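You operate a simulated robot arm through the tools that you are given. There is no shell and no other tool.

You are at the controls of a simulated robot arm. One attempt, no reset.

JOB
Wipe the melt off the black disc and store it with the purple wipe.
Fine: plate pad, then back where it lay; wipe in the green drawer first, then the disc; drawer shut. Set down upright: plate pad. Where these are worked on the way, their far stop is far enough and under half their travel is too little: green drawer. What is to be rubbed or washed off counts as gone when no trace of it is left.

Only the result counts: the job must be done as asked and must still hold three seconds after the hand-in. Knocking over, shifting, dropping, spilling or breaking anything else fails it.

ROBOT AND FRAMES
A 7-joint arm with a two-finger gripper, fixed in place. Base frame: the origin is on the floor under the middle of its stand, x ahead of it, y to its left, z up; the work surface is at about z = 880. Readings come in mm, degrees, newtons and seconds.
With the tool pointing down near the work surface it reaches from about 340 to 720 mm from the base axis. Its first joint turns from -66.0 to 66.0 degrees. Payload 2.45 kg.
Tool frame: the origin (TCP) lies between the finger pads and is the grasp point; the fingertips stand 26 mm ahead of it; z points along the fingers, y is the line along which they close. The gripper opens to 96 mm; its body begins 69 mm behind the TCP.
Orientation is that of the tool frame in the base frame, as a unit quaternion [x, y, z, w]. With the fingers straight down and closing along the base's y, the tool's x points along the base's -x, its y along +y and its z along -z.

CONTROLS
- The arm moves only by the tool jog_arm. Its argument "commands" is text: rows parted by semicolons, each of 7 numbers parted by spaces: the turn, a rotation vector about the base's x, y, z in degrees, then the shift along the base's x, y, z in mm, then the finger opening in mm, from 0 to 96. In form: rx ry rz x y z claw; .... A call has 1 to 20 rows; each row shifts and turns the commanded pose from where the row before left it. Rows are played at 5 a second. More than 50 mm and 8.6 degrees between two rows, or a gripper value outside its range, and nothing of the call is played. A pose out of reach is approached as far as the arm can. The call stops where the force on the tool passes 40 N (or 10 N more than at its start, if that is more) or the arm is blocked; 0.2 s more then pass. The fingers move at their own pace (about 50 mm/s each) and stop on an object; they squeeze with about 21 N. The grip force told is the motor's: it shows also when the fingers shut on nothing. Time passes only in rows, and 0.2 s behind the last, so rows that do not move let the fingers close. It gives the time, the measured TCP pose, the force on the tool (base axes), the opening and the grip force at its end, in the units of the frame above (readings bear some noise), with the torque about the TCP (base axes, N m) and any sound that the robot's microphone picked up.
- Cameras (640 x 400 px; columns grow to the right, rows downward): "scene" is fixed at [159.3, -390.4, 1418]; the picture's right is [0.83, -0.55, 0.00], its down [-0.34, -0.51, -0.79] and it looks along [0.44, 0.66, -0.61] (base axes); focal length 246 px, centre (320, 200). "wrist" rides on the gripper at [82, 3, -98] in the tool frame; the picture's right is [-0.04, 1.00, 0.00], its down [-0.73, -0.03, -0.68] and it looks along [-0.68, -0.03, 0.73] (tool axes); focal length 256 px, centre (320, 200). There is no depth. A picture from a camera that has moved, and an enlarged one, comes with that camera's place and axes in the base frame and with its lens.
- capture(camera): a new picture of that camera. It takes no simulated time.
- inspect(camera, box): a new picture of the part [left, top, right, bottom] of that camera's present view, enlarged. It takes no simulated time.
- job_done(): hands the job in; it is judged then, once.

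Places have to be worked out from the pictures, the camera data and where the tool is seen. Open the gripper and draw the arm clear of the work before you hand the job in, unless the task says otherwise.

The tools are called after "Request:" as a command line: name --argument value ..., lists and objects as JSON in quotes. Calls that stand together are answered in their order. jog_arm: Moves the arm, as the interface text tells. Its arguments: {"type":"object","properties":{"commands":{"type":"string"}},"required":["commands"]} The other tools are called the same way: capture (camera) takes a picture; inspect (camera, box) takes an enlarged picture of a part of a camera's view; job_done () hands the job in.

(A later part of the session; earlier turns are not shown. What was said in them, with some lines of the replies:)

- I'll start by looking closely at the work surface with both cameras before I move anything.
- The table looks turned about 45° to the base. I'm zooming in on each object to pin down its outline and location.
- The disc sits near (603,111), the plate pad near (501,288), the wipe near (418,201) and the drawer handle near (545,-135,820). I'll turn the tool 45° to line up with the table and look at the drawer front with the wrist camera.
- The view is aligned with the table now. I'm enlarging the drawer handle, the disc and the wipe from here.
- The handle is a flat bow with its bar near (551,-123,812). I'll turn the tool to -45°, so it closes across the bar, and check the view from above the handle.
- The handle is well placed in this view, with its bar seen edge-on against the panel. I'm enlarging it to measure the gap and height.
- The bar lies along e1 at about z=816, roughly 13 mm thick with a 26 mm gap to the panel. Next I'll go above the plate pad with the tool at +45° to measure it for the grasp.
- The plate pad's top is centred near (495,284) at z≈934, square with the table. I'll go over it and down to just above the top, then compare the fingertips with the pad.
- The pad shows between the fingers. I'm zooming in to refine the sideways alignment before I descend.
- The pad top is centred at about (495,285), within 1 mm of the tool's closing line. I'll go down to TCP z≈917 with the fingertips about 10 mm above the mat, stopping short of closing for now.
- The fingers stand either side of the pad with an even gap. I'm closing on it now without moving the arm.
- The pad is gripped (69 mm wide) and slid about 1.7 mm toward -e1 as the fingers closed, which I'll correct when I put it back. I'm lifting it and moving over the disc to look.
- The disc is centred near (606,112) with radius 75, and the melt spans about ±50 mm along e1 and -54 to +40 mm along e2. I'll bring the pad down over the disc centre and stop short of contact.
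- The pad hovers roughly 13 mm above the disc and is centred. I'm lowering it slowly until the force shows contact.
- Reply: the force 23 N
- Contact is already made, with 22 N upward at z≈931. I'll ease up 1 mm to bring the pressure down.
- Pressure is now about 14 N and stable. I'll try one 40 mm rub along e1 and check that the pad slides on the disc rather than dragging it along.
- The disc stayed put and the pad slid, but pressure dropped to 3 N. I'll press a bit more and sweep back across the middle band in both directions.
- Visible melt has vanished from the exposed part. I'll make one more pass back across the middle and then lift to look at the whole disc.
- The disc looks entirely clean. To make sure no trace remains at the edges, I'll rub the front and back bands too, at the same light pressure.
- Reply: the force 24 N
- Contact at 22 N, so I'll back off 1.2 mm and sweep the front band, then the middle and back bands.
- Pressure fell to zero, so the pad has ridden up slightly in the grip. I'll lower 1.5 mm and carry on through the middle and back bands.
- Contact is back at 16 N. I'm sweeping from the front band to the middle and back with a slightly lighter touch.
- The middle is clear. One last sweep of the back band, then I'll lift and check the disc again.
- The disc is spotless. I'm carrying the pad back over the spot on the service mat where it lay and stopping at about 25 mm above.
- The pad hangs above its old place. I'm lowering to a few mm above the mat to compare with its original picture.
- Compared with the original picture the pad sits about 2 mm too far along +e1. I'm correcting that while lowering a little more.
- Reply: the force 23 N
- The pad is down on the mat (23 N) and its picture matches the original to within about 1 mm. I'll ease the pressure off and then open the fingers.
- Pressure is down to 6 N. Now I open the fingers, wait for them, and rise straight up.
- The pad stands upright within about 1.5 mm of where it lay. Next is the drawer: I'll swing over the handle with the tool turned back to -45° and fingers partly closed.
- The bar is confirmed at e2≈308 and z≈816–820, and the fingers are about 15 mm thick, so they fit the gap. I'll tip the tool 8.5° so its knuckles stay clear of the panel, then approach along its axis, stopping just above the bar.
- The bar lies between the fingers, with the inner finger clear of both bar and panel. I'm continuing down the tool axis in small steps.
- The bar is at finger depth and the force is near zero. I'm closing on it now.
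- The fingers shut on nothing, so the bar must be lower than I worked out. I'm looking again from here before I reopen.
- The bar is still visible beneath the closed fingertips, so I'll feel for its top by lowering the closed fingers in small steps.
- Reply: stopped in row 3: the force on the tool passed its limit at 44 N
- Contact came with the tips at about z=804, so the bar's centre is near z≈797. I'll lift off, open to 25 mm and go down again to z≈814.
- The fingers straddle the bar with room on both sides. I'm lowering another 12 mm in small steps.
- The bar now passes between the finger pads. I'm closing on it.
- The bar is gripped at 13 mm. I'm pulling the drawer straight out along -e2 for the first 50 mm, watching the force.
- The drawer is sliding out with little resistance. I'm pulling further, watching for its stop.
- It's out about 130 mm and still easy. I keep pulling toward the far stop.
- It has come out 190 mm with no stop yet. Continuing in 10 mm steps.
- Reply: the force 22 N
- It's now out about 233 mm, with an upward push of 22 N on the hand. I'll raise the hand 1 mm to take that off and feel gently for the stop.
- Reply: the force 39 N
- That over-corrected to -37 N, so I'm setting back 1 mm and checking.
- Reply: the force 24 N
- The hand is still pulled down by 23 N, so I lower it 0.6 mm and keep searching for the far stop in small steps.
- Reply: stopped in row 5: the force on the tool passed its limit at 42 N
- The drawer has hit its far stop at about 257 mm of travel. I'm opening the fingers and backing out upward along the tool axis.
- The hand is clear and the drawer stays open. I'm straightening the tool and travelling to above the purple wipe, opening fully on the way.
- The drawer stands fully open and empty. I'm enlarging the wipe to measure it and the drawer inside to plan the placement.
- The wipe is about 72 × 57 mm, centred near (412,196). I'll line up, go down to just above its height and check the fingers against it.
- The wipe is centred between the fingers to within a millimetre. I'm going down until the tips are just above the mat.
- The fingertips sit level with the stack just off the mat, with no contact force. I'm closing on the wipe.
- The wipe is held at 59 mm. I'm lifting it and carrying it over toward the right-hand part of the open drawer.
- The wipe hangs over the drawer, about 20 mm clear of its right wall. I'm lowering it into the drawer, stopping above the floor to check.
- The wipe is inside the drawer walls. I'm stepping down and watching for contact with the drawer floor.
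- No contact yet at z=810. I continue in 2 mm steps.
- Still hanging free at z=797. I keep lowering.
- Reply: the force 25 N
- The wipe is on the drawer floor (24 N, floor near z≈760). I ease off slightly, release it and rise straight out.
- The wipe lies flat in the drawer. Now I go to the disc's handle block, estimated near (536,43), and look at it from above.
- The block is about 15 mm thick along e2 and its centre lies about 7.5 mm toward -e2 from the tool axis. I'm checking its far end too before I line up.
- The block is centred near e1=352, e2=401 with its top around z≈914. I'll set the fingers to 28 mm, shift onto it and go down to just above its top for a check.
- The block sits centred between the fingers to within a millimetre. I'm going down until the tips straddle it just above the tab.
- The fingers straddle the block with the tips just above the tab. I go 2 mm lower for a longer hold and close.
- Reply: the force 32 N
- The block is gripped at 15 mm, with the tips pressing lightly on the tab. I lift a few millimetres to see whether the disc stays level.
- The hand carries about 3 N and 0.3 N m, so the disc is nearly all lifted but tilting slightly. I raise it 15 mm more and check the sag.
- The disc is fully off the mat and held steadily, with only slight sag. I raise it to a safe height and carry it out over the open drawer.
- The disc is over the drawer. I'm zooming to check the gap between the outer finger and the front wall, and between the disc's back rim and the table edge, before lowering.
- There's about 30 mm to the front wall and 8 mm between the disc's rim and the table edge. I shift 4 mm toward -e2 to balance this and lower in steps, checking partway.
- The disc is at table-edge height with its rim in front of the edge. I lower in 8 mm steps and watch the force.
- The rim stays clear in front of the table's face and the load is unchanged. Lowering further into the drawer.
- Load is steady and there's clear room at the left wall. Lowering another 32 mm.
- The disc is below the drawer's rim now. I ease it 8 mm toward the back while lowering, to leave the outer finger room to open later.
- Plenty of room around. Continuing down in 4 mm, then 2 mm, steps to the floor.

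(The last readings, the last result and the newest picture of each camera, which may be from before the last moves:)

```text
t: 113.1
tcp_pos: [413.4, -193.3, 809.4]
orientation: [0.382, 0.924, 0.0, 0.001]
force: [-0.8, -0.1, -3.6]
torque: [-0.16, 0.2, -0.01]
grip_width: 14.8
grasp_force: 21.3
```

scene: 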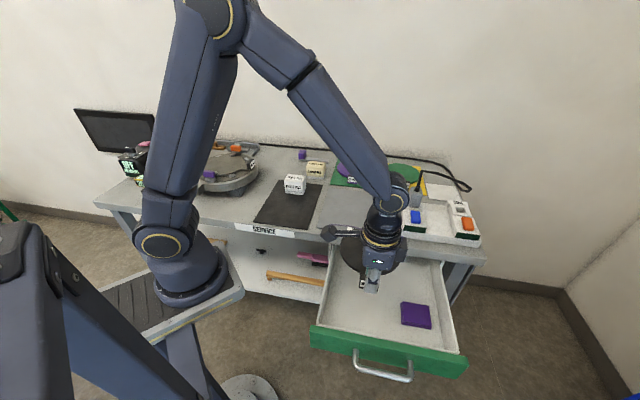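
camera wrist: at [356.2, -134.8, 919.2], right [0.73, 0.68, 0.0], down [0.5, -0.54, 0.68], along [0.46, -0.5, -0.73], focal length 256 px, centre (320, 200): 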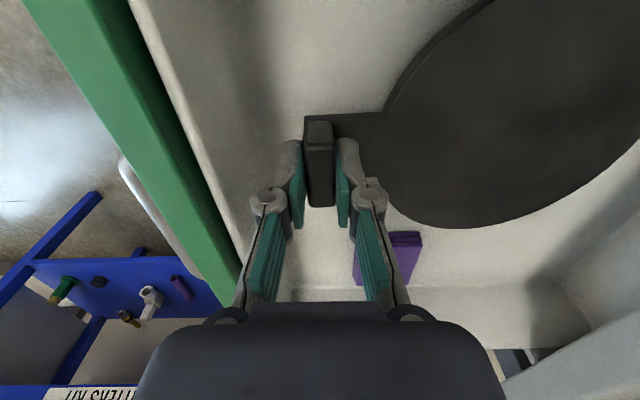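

Request:
jog_arm --commands "0 0 0 0 0 -2 6; 0 0 0 0 0 -2 6; 0 0 0 0 0 -2 6; 0 0 0 0 0 0 6"

Request:
capture --camera "wrist"

```text
t: 114.1
tcp_pos: [413.1, -193.9, 803.1]
orientation: [0.382, 0.924, 0.0, 0.002]
force: [0.2, 0.6, -2.9]
torque: [-0.09, 0.02, 0.04]
grip_width: 14.7
grasp_force: 21.0
```

```text
taken
camera wrist: at [356.2, -135.0, 901.6], right [0.73, 0.68, 0.0], down [0.5, -0.54, 0.68], along [0.46, -0.5, -0.73], focal length 256 px, centre (320, 200)
```

wrist: 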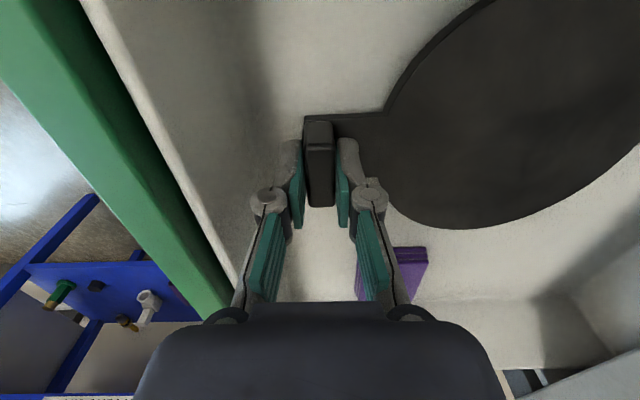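

The torque is fading, so the far rim has touched the floor. I keep lowering until the block end is down too.

Request:
jog_arm --commands "0 0 0 0 0 -2 6; 0 0 0 0 0 -2 6; 0 0 0 0 0 0 6"

```text
t: 114.9
tcp_pos: [412.8, -193.4, 798.1]
orientation: [0.381, 0.924, 0.001, 0.002]
force: [2.0, 0.3, -0.4]
torque: [0.05, 0.01, -0.03]
grip_width: 15.0
grasp_force: 21.2
```

Request:
jog_arm --commands "0 0 0 0 0 -1 6; 0 0 0 0 0 -1 6; 0 0 0 0 0 0 6"

```text
t: 115.7
tcp_pos: [413.3, -194.8, 797.1]
orientation: [0.382, 0.924, 0.0, 0.002]
force: [-0.8, -1.4, 17.8]
torque: [0.45, -0.11, 0.01]
grip_width: 14.8
grasp_force: 20.7
```

The disc rests on the drawer floor (18 N). I ease off half a millimetre, open to 28 mm, and rise straight up.

Request:
jog_arm --commands "0 0 0 0 0 0.6 6; 0 0 0 0 0 0 18; 0 0 0 0 0 0 26; 0 0 0 0 0 0 27; 0 0 0 0 0 0 27; 0 0 0 0 0 5 27; 0 0 0 0 0 10 27; 0 0 0 0 0 0 27"

Request:
capture --camera "wrist"

Request:
capture --camera "scene"

```text
t: 117.5
tcp_pos: [412.4, -193.0, 811.5]
orientation: [0.382, 0.924, 0.001, 0.001]
force: [-1.0, 0.3, -0.1]
torque: [0.0, 0.0, 0.01]
grip_width: 27.0
grasp_force: 0.0
```

```text
taken
camera wrist: at [355.5, -134.6, 911.6], right [0.73, 0.68, 0.0], down [0.5, -0.54, 0.68], along [0.46, -0.5, -0.73], focal length 256 px, centre (320, 200)
```

wrist: 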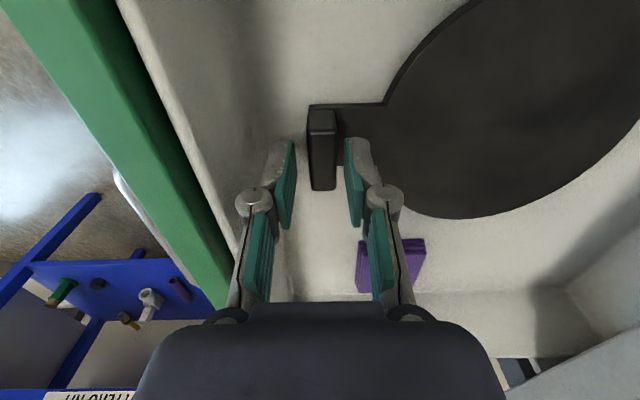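

```text
taken
```

scene: 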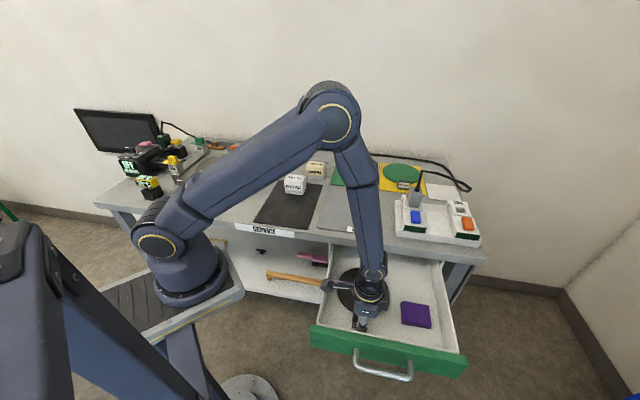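

The disc is released and lies flat beside the wipe. I rise clear and move over the handle, tipping the tool as before.

Request:
jog_arm --commands "0 0 0 0 0 10 27; 0 0 0 0 0 30 27; 0 0 0 0 0 40 27; 0 0 0 0 0 40 27; 0 0 0 0 0 28 27; 0 0 0 -13.3 -30.4 0 27; 3 -3 0 -13.3 -30.4 0 27; 3.01 -3.01 0 -13.3 -30.4 0 27; 0 0 0 -13.3 -30.3 0 27; 0 0 0 0 0 -36 27; 0 0 0 0 0 0 27; 0 0 0 0 0 0 27"

Request:
capture --camera "wrist"

Request:
inspect --camera "scene" --box '[300, 230, 480, 390]'

```text
t: 120.1
tcp_pos: [358.3, -317.2, 926.8]
orientation: [0.382, 0.921, 0.069, 0.03]
force: [0.6, 0.1, 0.7]
torque: [0.02, -0.05, 0.0]
grip_width: 27.0
grasp_force: 0.1
```

```text
taken
camera wrist: at [291.8, -267.8, 1023.9], right [0.73, 0.67, 0.15], down [0.43, -0.61, 0.67], along [0.54, -0.42, -0.73], focal length 256 px, centre (320, 200)
```

wrist: 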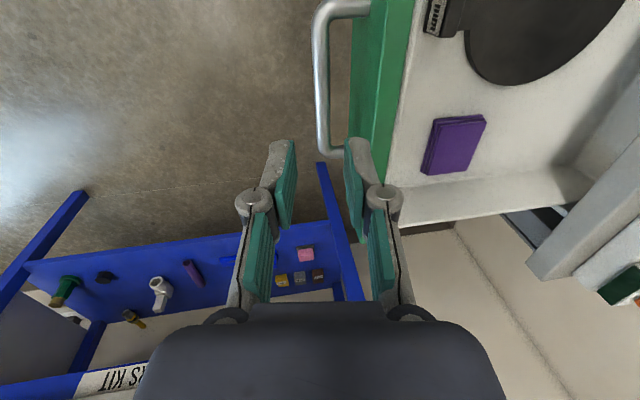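

```text
2.50 times, centred on (390, 310) of scene
camera zoom: at [159.3, -390.4, 1418.0], right [0.83, -0.55, 0.0], down [-0.34, -0.51, -0.79], along [0.44, 0.66, -0.61], focal length 614 px, centre (145, -75)
```

zoom: 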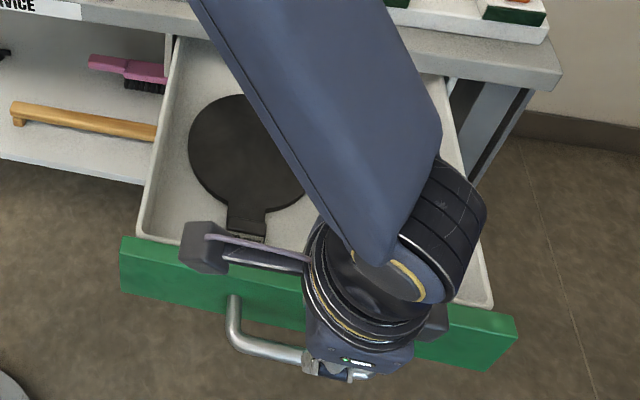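

The disc and wipe lie side by side in the drawer. The bar is lined up between the fingers, so I approach down the tool axis to it.

Request:
jog_arm --commands "0 0 0 3.4 3.4 -30 27; 0 0 0 3.4 3.4 -30 27; 0 0 0 2.2 2.2 -20 27; 0 0 0 0 0 0 27; 0 0 0 0 0 0 27"

Request:
inspect --camera "wrist" --box '[240, 40, 400, 140]'

```text
t: 121.3
tcp_pos: [369.6, -305.5, 843.9]
orientation: [0.381, 0.921, 0.069, 0.029]
force: [-0.7, 0.8, 0.6]
torque: [0.01, 0.04, 0.04]
grip_width: 26.9
grasp_force: 0.0
```

```text
4.00 times, centred on (320, 90) of wrist
camera zoom: at [302.5, -257.3, 942.0], right [0.73, 0.67, 0.15], down [0.43, -0.61, 0.67], along [0.54, -0.42, -0.73], focal length 1024 px, centre (320, 640)
```

zoom: 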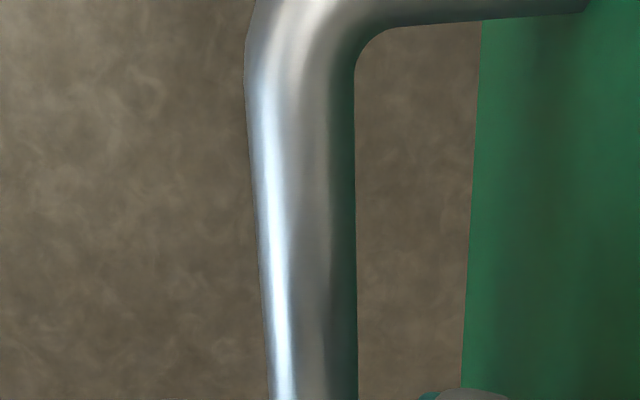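

The bar is within about 1 mm of centre. I go down the last 30 mm and then close on it.

Request:
jog_arm --commands "0 0 0 0.9 0.9 -10 27; 0 0 0 0.8 0.8 -10 27; 0 0 0 0.4 0.4 -6 27; 0 0 0 0.3 0.3 -4 27; 0 0 0 0 0 0 27"

Request:
capture --camera "wrist"

```text
t: 122.5
tcp_pos: [372.1, -304.5, 815.4]
orientation: [0.381, 0.922, 0.069, 0.029]
force: [0.6, 1.3, -0.1]
torque: [0.02, 0.01, 0.03]
grip_width: 27.3
grasp_force: 0.0
```

```text
taken
camera wrist: at [304.3, -255.4, 912.6], right [0.73, 0.67, 0.15], down [0.43, -0.61, 0.67], along [0.54, -0.42, -0.73], focal length 256 px, centre (320, 200)
```

wrist: 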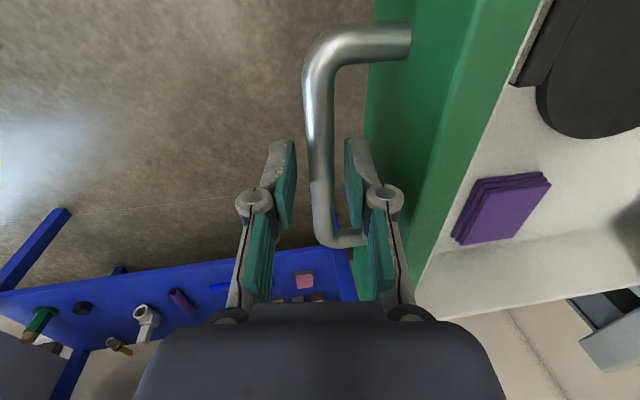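

The bar passes between the pads with no contact force. Closing on it.

Request:
jog_arm --commands "0 0 0 0 0 0 18; 0 0 0 0 0 0 8; 0 0 0 0 0 0 4; 0 0 0 0 0 0 4; 0 0 0 0 0 0 4"

```text
t: 123.7
tcp_pos: [371.1, -303.9, 813.9]
orientation: [0.38, 0.922, 0.069, 0.029]
force: [1.8, 1.3, 0.9]
torque: [-0.05, -0.03, 0.53]
grip_width: 12.8
grasp_force: 39.2
```

The bar is gripped. I push the drawer in gently along +e2, checking forces as I go.

Request:
jog_arm --commands "0 0 0 2 2 0 4; 0 0 0 3.5 3.5 0 4; 0 0 0 5 5 0 4; 0 0 0 6 6 0 4; 0 0 0 6 6 0 4; 0 0 0 6 6 0 4; 0 0 0 6 6 0 4; 0 0 0 6 6 0 4; 0 0 0 0 0 0 4"

Request:
capture --camera "wrist"

```text
t: 125.7
tcp_pos: [413.1, -263.1, 814.3]
orientation: [0.381, 0.922, 0.068, 0.03]
force: [6.4, -7.4, -3.9]
torque: [0.04, 0.04, 0.57]
grip_width: 13.2
grasp_force: 39.8
```

```text
taken
camera wrist: at [345.0, -214.2, 912.6], right [0.73, 0.67, 0.15], down [0.43, -0.61, 0.67], along [0.54, -0.42, -0.73], focal length 256 px, centre (320, 200)
```

wrist: 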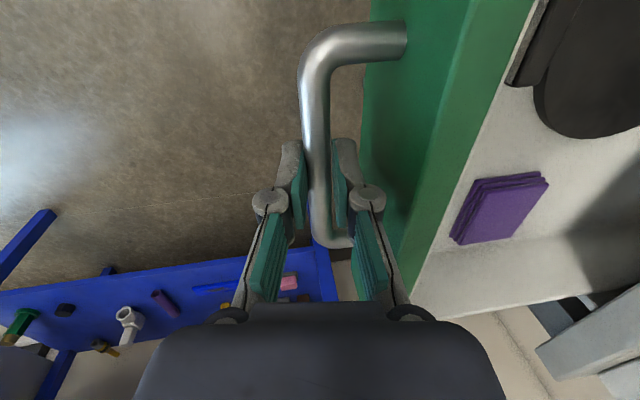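

The drawer is moving in smoothly with the disc and wipe lying still. Continuing.

Request:
jog_arm --commands "0 0 0 6 6 0 4; 0 0 0 6 6 0 4; 0 0 0 6 6 0 4; 0 0 0 6 6 0 4; 0 0 0 6 6 0 4; 0 0 0 6 6 0 4; 0 0 0 6 6 0 4; 0 0 0 6 6 0 4; 0 0 0 6 6 0 4; 0 0 0 0 0 0 4"

Request:
capture --camera "wrist"

Request:
capture --camera "scene"

```text
t: 127.9
tcp_pos: [466.3, -208.7, 813.8]
orientation: [0.382, 0.921, 0.069, 0.03]
force: [7.8, -9.4, -1.4]
torque: [0.05, 0.1, 0.61]
grip_width: 13.1
grasp_force: 39.9
```

```text
taken
camera wrist: at [399.3, -160.0, 912.7], right [0.73, 0.67, 0.15], down [0.43, -0.61, 0.67], along [0.54, -0.42, -0.73], focal length 256 px, centre (320, 200)
```

wrist: 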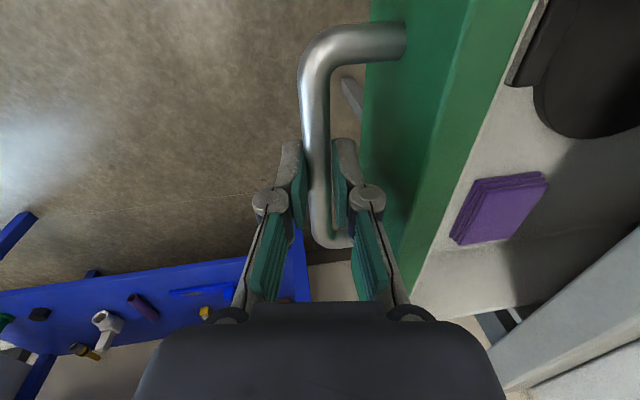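

```text
taken
```

scene: 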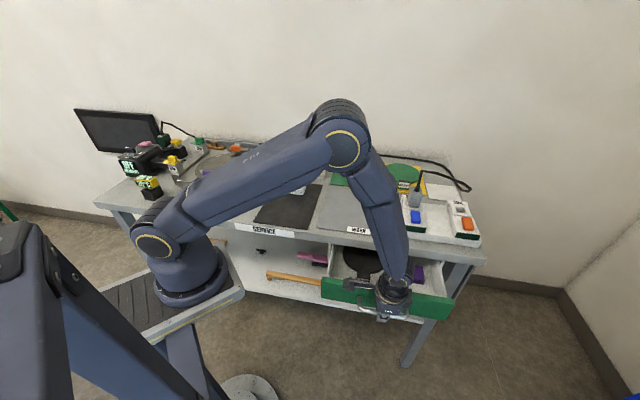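

Everything inside is still lying still, with about 122 mm left. I keep pushing.

Request:
jog_arm --commands "0 0 0 6 6 0 4; 0 0 0 6 6 0 4; 0 0 0 6 6 0 4; 0 0 0 6 6 0 4; 0 0 0 6 6 0 4; 0 0 0 6 6 0 4; 0 0 0 6 6 0 4; 0 0 0 6 6 0 4; 0 0 0 6 6 0 4; 0 0 0 0 0 0 4"

Request:
capture --camera "wrist"

```text
t: 130.1
tcp_pos: [519.9, -154.6, 814.0]
orientation: [0.381, 0.922, 0.068, 0.029]
force: [3.4, -3.9, 0.2]
torque: [-0.45, -0.43, 0.47]
grip_width: 13.1
grasp_force: 39.7
```

```text
taken
camera wrist: at [452.5, -107.2, 912.9], right [0.73, 0.67, 0.15], down [0.43, -0.61, 0.67], along [0.54, -0.42, -0.73], focal length 256 px, centre (320, 200)
```

wrist: 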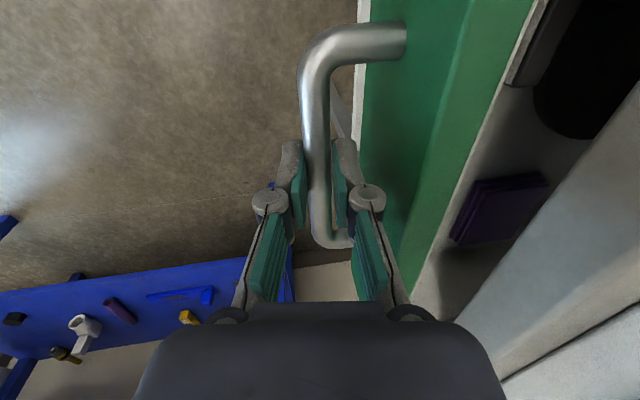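

About 46 mm remain. I push on and slow down toward the closed stop.

Request:
jog_arm --commands "0 0 0 6 6 0 4; 0 0 0 6 6 0 4; 0 0 0 6 6 0 4; 0 0 0 5 5 0 4; 0 0 0 4 4 0 4; 0 0 0 0 0 0 4"

Request:
capture --camera "wrist"

```text
t: 131.5
tcp_pos: [545.8, -129.4, 813.9]
orientation: [0.38, 0.922, 0.069, 0.028]
force: [3.3, -6.2, -21.4]
torque: [-0.38, -0.31, 0.48]
grip_width: 13.3
grasp_force: 39.5
```

```text
taken
camera wrist: at [479.5, -80.0, 912.9], right [0.73, 0.67, 0.15], down [0.43, -0.61, 0.67], along [0.54, -0.42, -0.73], focal length 256 px, centre (320, 200)
```

wrist: 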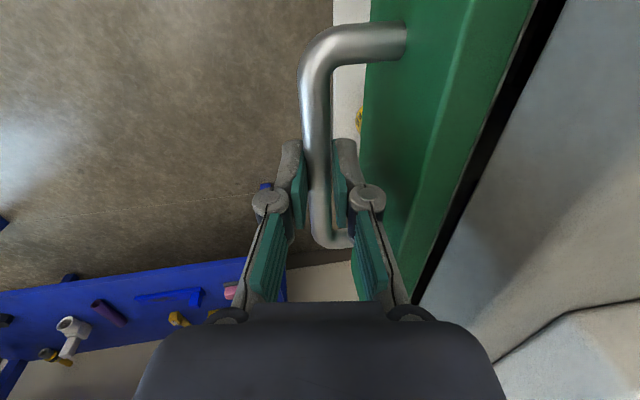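

About 10 mm to go. I lower 0.5 mm to relieve the vertical pull and push in 2–3 mm steps until it stops.

Request:
jog_arm --commands "0 0 0 2 2 -0.5 4; 0 0 0 2 2 0 4; 0 0 0 1.5 1.5 0 4; 0 0 0 1.5 1.5 0 4; 0 0 0 0 0 0 4"

Request:
inspect --camera "wrist" --box '[360, 0, 640, 250]'

```text
t: 132.7
tcp_pos: [554.5, -122.6, 813.7]
orientation: [0.38, 0.922, 0.069, 0.029]
force: [1.3, -1.9, 1.3]
torque: [0.15, 0.15, 0.55]
grip_width: 13.3
grasp_force: 40.0
```

```text
1.60 times, centred on (500, 125) of wrist
camera zoom: at [486.6, -72.7, 912.8], right [0.73, 0.67, 0.15], down [0.43, -0.61, 0.67], along [0.54, -0.42, -0.73], focal length 410 px, centre (32, 320)
```

zoom: 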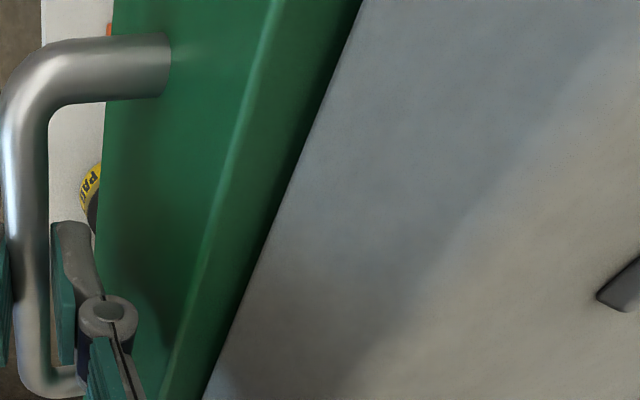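

The position matches where the drawer stood closed, but there's no end-stop force yet. I nudge on by small steps to be sure it's fully shut.

Request:
jog_arm --commands "0 0 0 0.7 0.7 0 4; 0 0 0 0.7 0.7 0 4; 0 0 0 0 0 0 4"

```text
t: 133.5
tcp_pos: [554.9, -120.6, 814.5]
orientation: [0.381, 0.922, 0.069, 0.03]
force: [-0.8, -0.4, 5.8]
torque: [-0.14, -0.08, 0.53]
grip_width: 13.3
grasp_force: 40.0
```

Request:
jog_arm --commands "0 0 0 0.7 0.7 0 4; 0 0 0 0.7 0.7 0 4; 0 0 0 0 0 0 4"

Request:
inspect --camera "scene" --box '[310, 220, 470, 320]'

```text
t: 134.3
tcp_pos: [555.1, -119.9, 814.8]
orientation: [0.382, 0.921, 0.069, 0.029]
force: [-17.0, -7.3, 34.0]
torque: [-0.03, 0.23, 0.64]
grip_width: 12.8
grasp_force: 39.4
```

```text
4.00 times, centred on (390, 270) of scene
camera zoom: at [158.3, -390.4, 1418.1], right [0.83, -0.55, 0.0], down [-0.34, -0.51, -0.79], along [0.44, 0.66, -0.61], focal length 983 px, centre (40, -80)
```

zoom: 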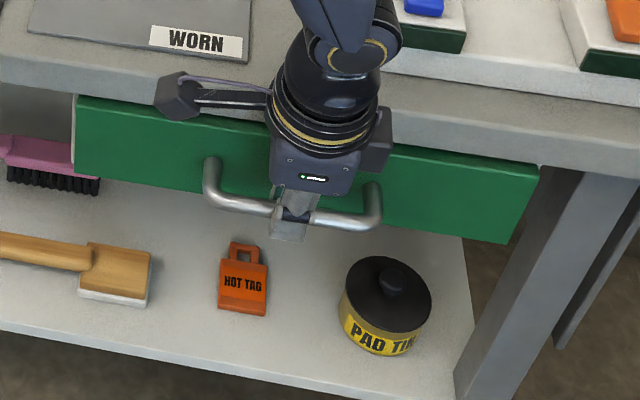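

The push-back force shows the drawer is against its closed stop, and the picture matches the starting view. I open slightly and back out upward along the tool axis.

Request:
jog_arm --commands "0 0 0 0 0 0.5 4; 0 0 0 0 0 0 14; 0 0 0 -0.7 -0.7 0 23; 0 0 0 0 0 0 23; 0 0 0 -0.5 -0.5 5 23; 0 0 0 -1 -1 10 23; 0 0 0 -2 -2 20 24; 0 0 0 -3 -3 30 25; 0 0 0 -4 -4 40 25; 0 0 0 -4 -4 40 25; 0 0 0 0 0 0 25"

Request:
capture --camera "wrist"

Request:
inspect --camera "scene" --box '[310, 220, 470, 320]'

```text
t: 136.7
tcp_pos: [544.1, -134.8, 960.5]
orientation: [0.381, 0.922, 0.068, 0.028]
force: [0.4, -0.4, -0.2]
torque: [-0.02, 0.0, -0.02]
grip_width: 24.9
grasp_force: 0.1
```

```text
taken
camera wrist: at [476.1, -85.7, 1059.3], right [0.73, 0.67, 0.15], down [0.43, -0.61, 0.67], along [0.54, -0.42, -0.73], focal length 256 px, centre (320, 200)
```

wrist: 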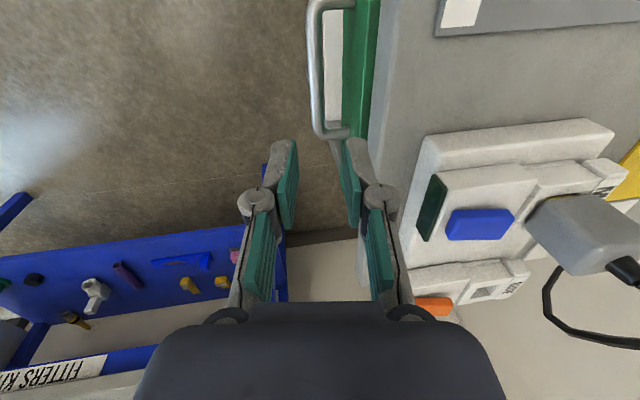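

```text
4.00 times, centred on (390, 270) of scene
camera zoom: at [159.3, -390.4, 1418.0], right [0.83, -0.55, 0.0], down [-0.34, -0.51, -0.79], along [0.44, 0.66, -0.61], focal length 983 px, centre (40, -80)
```

zoom: 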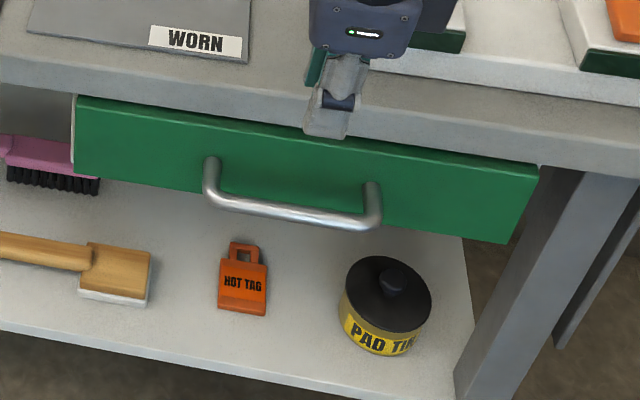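

The drawer is shut exactly as at the start and the handle is free. I raise the arm clear of the work, straighten it and open the fingers fully.

Request:
jog_arm --commands "0 0 0 -5 0 40 30; -3 3 0 -10 10 40 50; -3 3 0 -10 20 40 70; 0 0 0 -10 30 40 96; 0 0 0 -10 30 40 96; 0 0 0 -10 30 40 96; 0 0 0 0 0 0 96; 0 0 0 0 0 0 96; 0 0 0 0 0 0 96"

Request:
capture --camera "scene"

Request:
inspect --camera "scene" --box '[240, 140, 400, 240]'

Request:
inspect --camera "scene" --box '[265, 170, 329, 210]'

Request:
inspect --camera "scene" --box '[230, 220, 480, 376]'

```text
refused: row 4 steps farther than a row can; nothing moved
```

```text
taken
```

scene: 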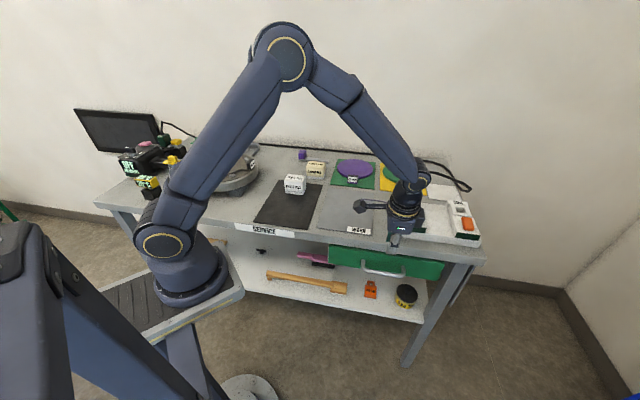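

```text
4.00 times, centred on (320, 190) of scene
camera zoom: at [159.3, -390.4, 1418.0], right [0.83, -0.55, 0.0], down [-0.34, -0.51, -0.79], along [0.44, 0.66, -0.61], focal length 983 px, centre (320, 240)
```

zoom: 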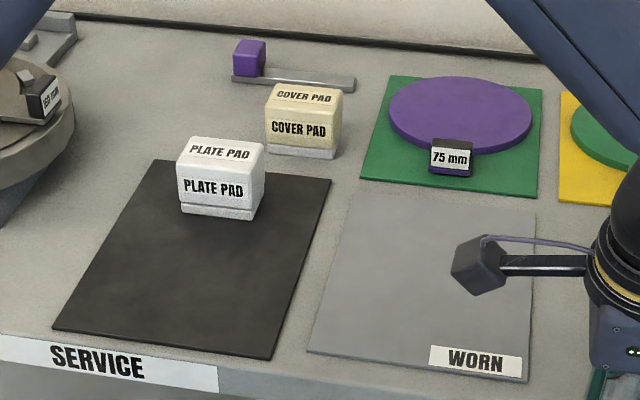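

```text
10.00 times, centred on (297, 190) of scene
camera zoom: at [159.3, -390.4, 1418.0], right [0.83, -0.55, 0.0], down [-0.34, -0.51, -0.79], along [0.44, 0.66, -0.61], focal length 2457 px, centre (550, 300)
```

zoom: 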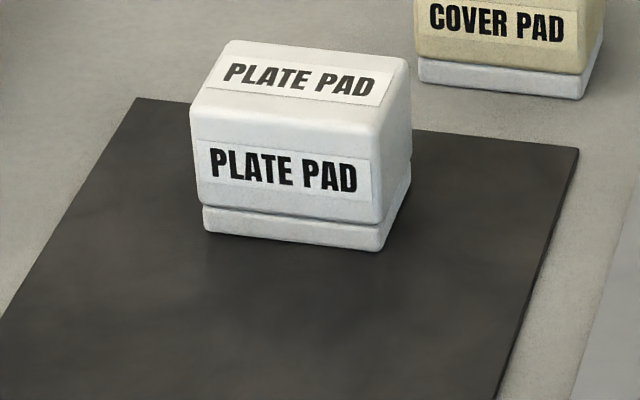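

```text
2.56 times, centred on (355, 298) of scene
camera zoom: at [159.3, -390.4, 1418.0], right [0.83, -0.55, 0.0], down [-0.34, -0.51, -0.79], along [0.44, 0.66, -0.61], focal length 629 px, centre (230, -51)
```

zoom: 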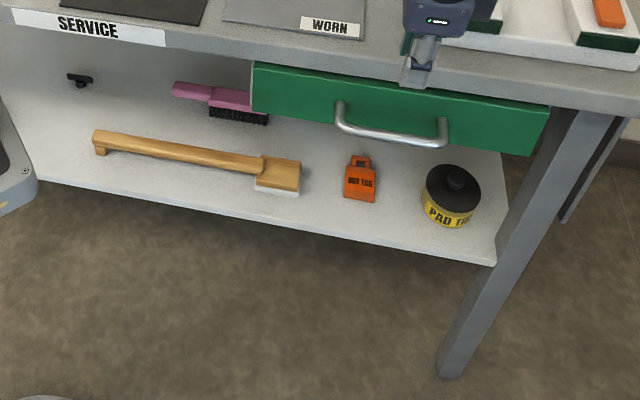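

The row step was too long, so nothing moved. The pictures show the pad upright in place, the drawer shut and everything else undisturbed, so I redo the withdrawal with shorter steps.

Request:
jog_arm --commands "0 0 0 -5 0 35 30; -3 3 0 -8 8 35 50; -3 3 0 -8 15 35 70; 0 0 0 -8 20 35 90; 0 0 0 -8 20 35 96; 0 0 0 -8 20 35 96; 0 0 0 0 20 30 96; 0 0 0 0 0 0 96; 0 0 0 0 0 0 96; 0 0 0 0 0 0 96"

Request:
capture --camera "scene"

Request:
inspect --camera "scene" --box '[310, 220, 470, 320]'

Request:
inspect --camera "scene" --box '[320, 150, 500, 262]'

```text
t: 138.9
tcp_pos: [498.4, -31.3, 1198.9]
orientation: [0.382, 0.924, 0.0, 0.001]
force: [0.3, -0.2, -0.3]
torque: [0.02, 0.01, -0.04]
grip_width: 95.9
grasp_force: 0.1
```

```text
taken
```

scene: 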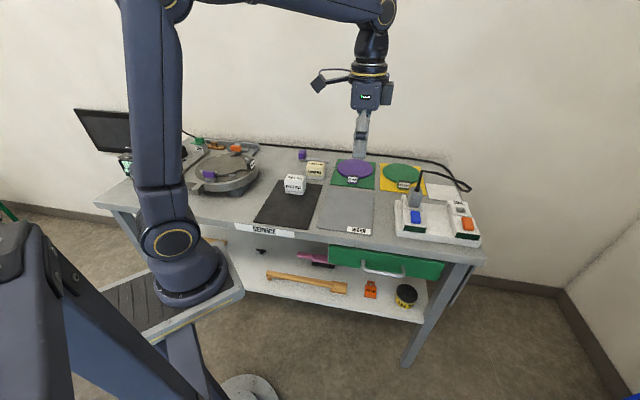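

```text
4.00 times, centred on (390, 270) of scene
camera zoom: at [159.3, -390.4, 1418.0], right [0.83, -0.55, 0.0], down [-0.34, -0.51, -0.79], along [0.44, 0.66, -0.61], focal length 983 px, centre (40, -80)
```

zoom: 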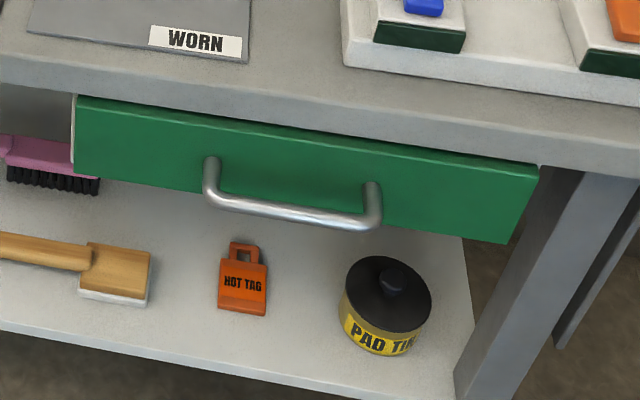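

```text
3.56 times, centred on (410, 206) of scene
camera zoom: at [159.3, -390.4, 1418.0], right [0.83, -0.55, 0.0], down [-0.34, -0.51, -0.79], along [0.44, 0.66, -0.61], focal length 874 px, centre (0, 179)
```

zoom: 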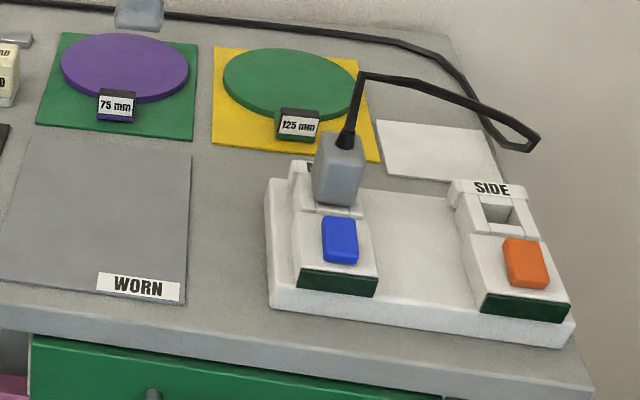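

The arm is clear with its fingers open and the drawer is fully shut on the wipe and the clean disc. The plate pad stands upright in its place and nothing else has moved, so I hand the job in.

Request:
job_done

```text
The job is handed in.
```

The job is done and handed in. The hand-in came back without a pass or fail, so what follows is what I saw in the last pictures.

- **Disc:** I rubbed it with the plate pad over its front, middle and back, and no blue showed in the last close-ups.
- **Plate pad:** it stands upright on the service mat, about 1 to 1.5 mm from where it lay.
- **Drawer:** I pulled it out to its far stop, about 257 mm. The wipe went in first, then the disc beside it, both flat on the floor. I then pushed it in until it stopped, and it looks the same as in the starting picture.
- **Everything else:** nothing looked moved in the last pictures. The arm is clear of the table with its fingers open.

My first try at the drawer handle closed just above the bar. While I felt for the bar, the fingers pressed on it until the force limit stopped the arm at 44 N. The handle and drawer worked normally afterwards.
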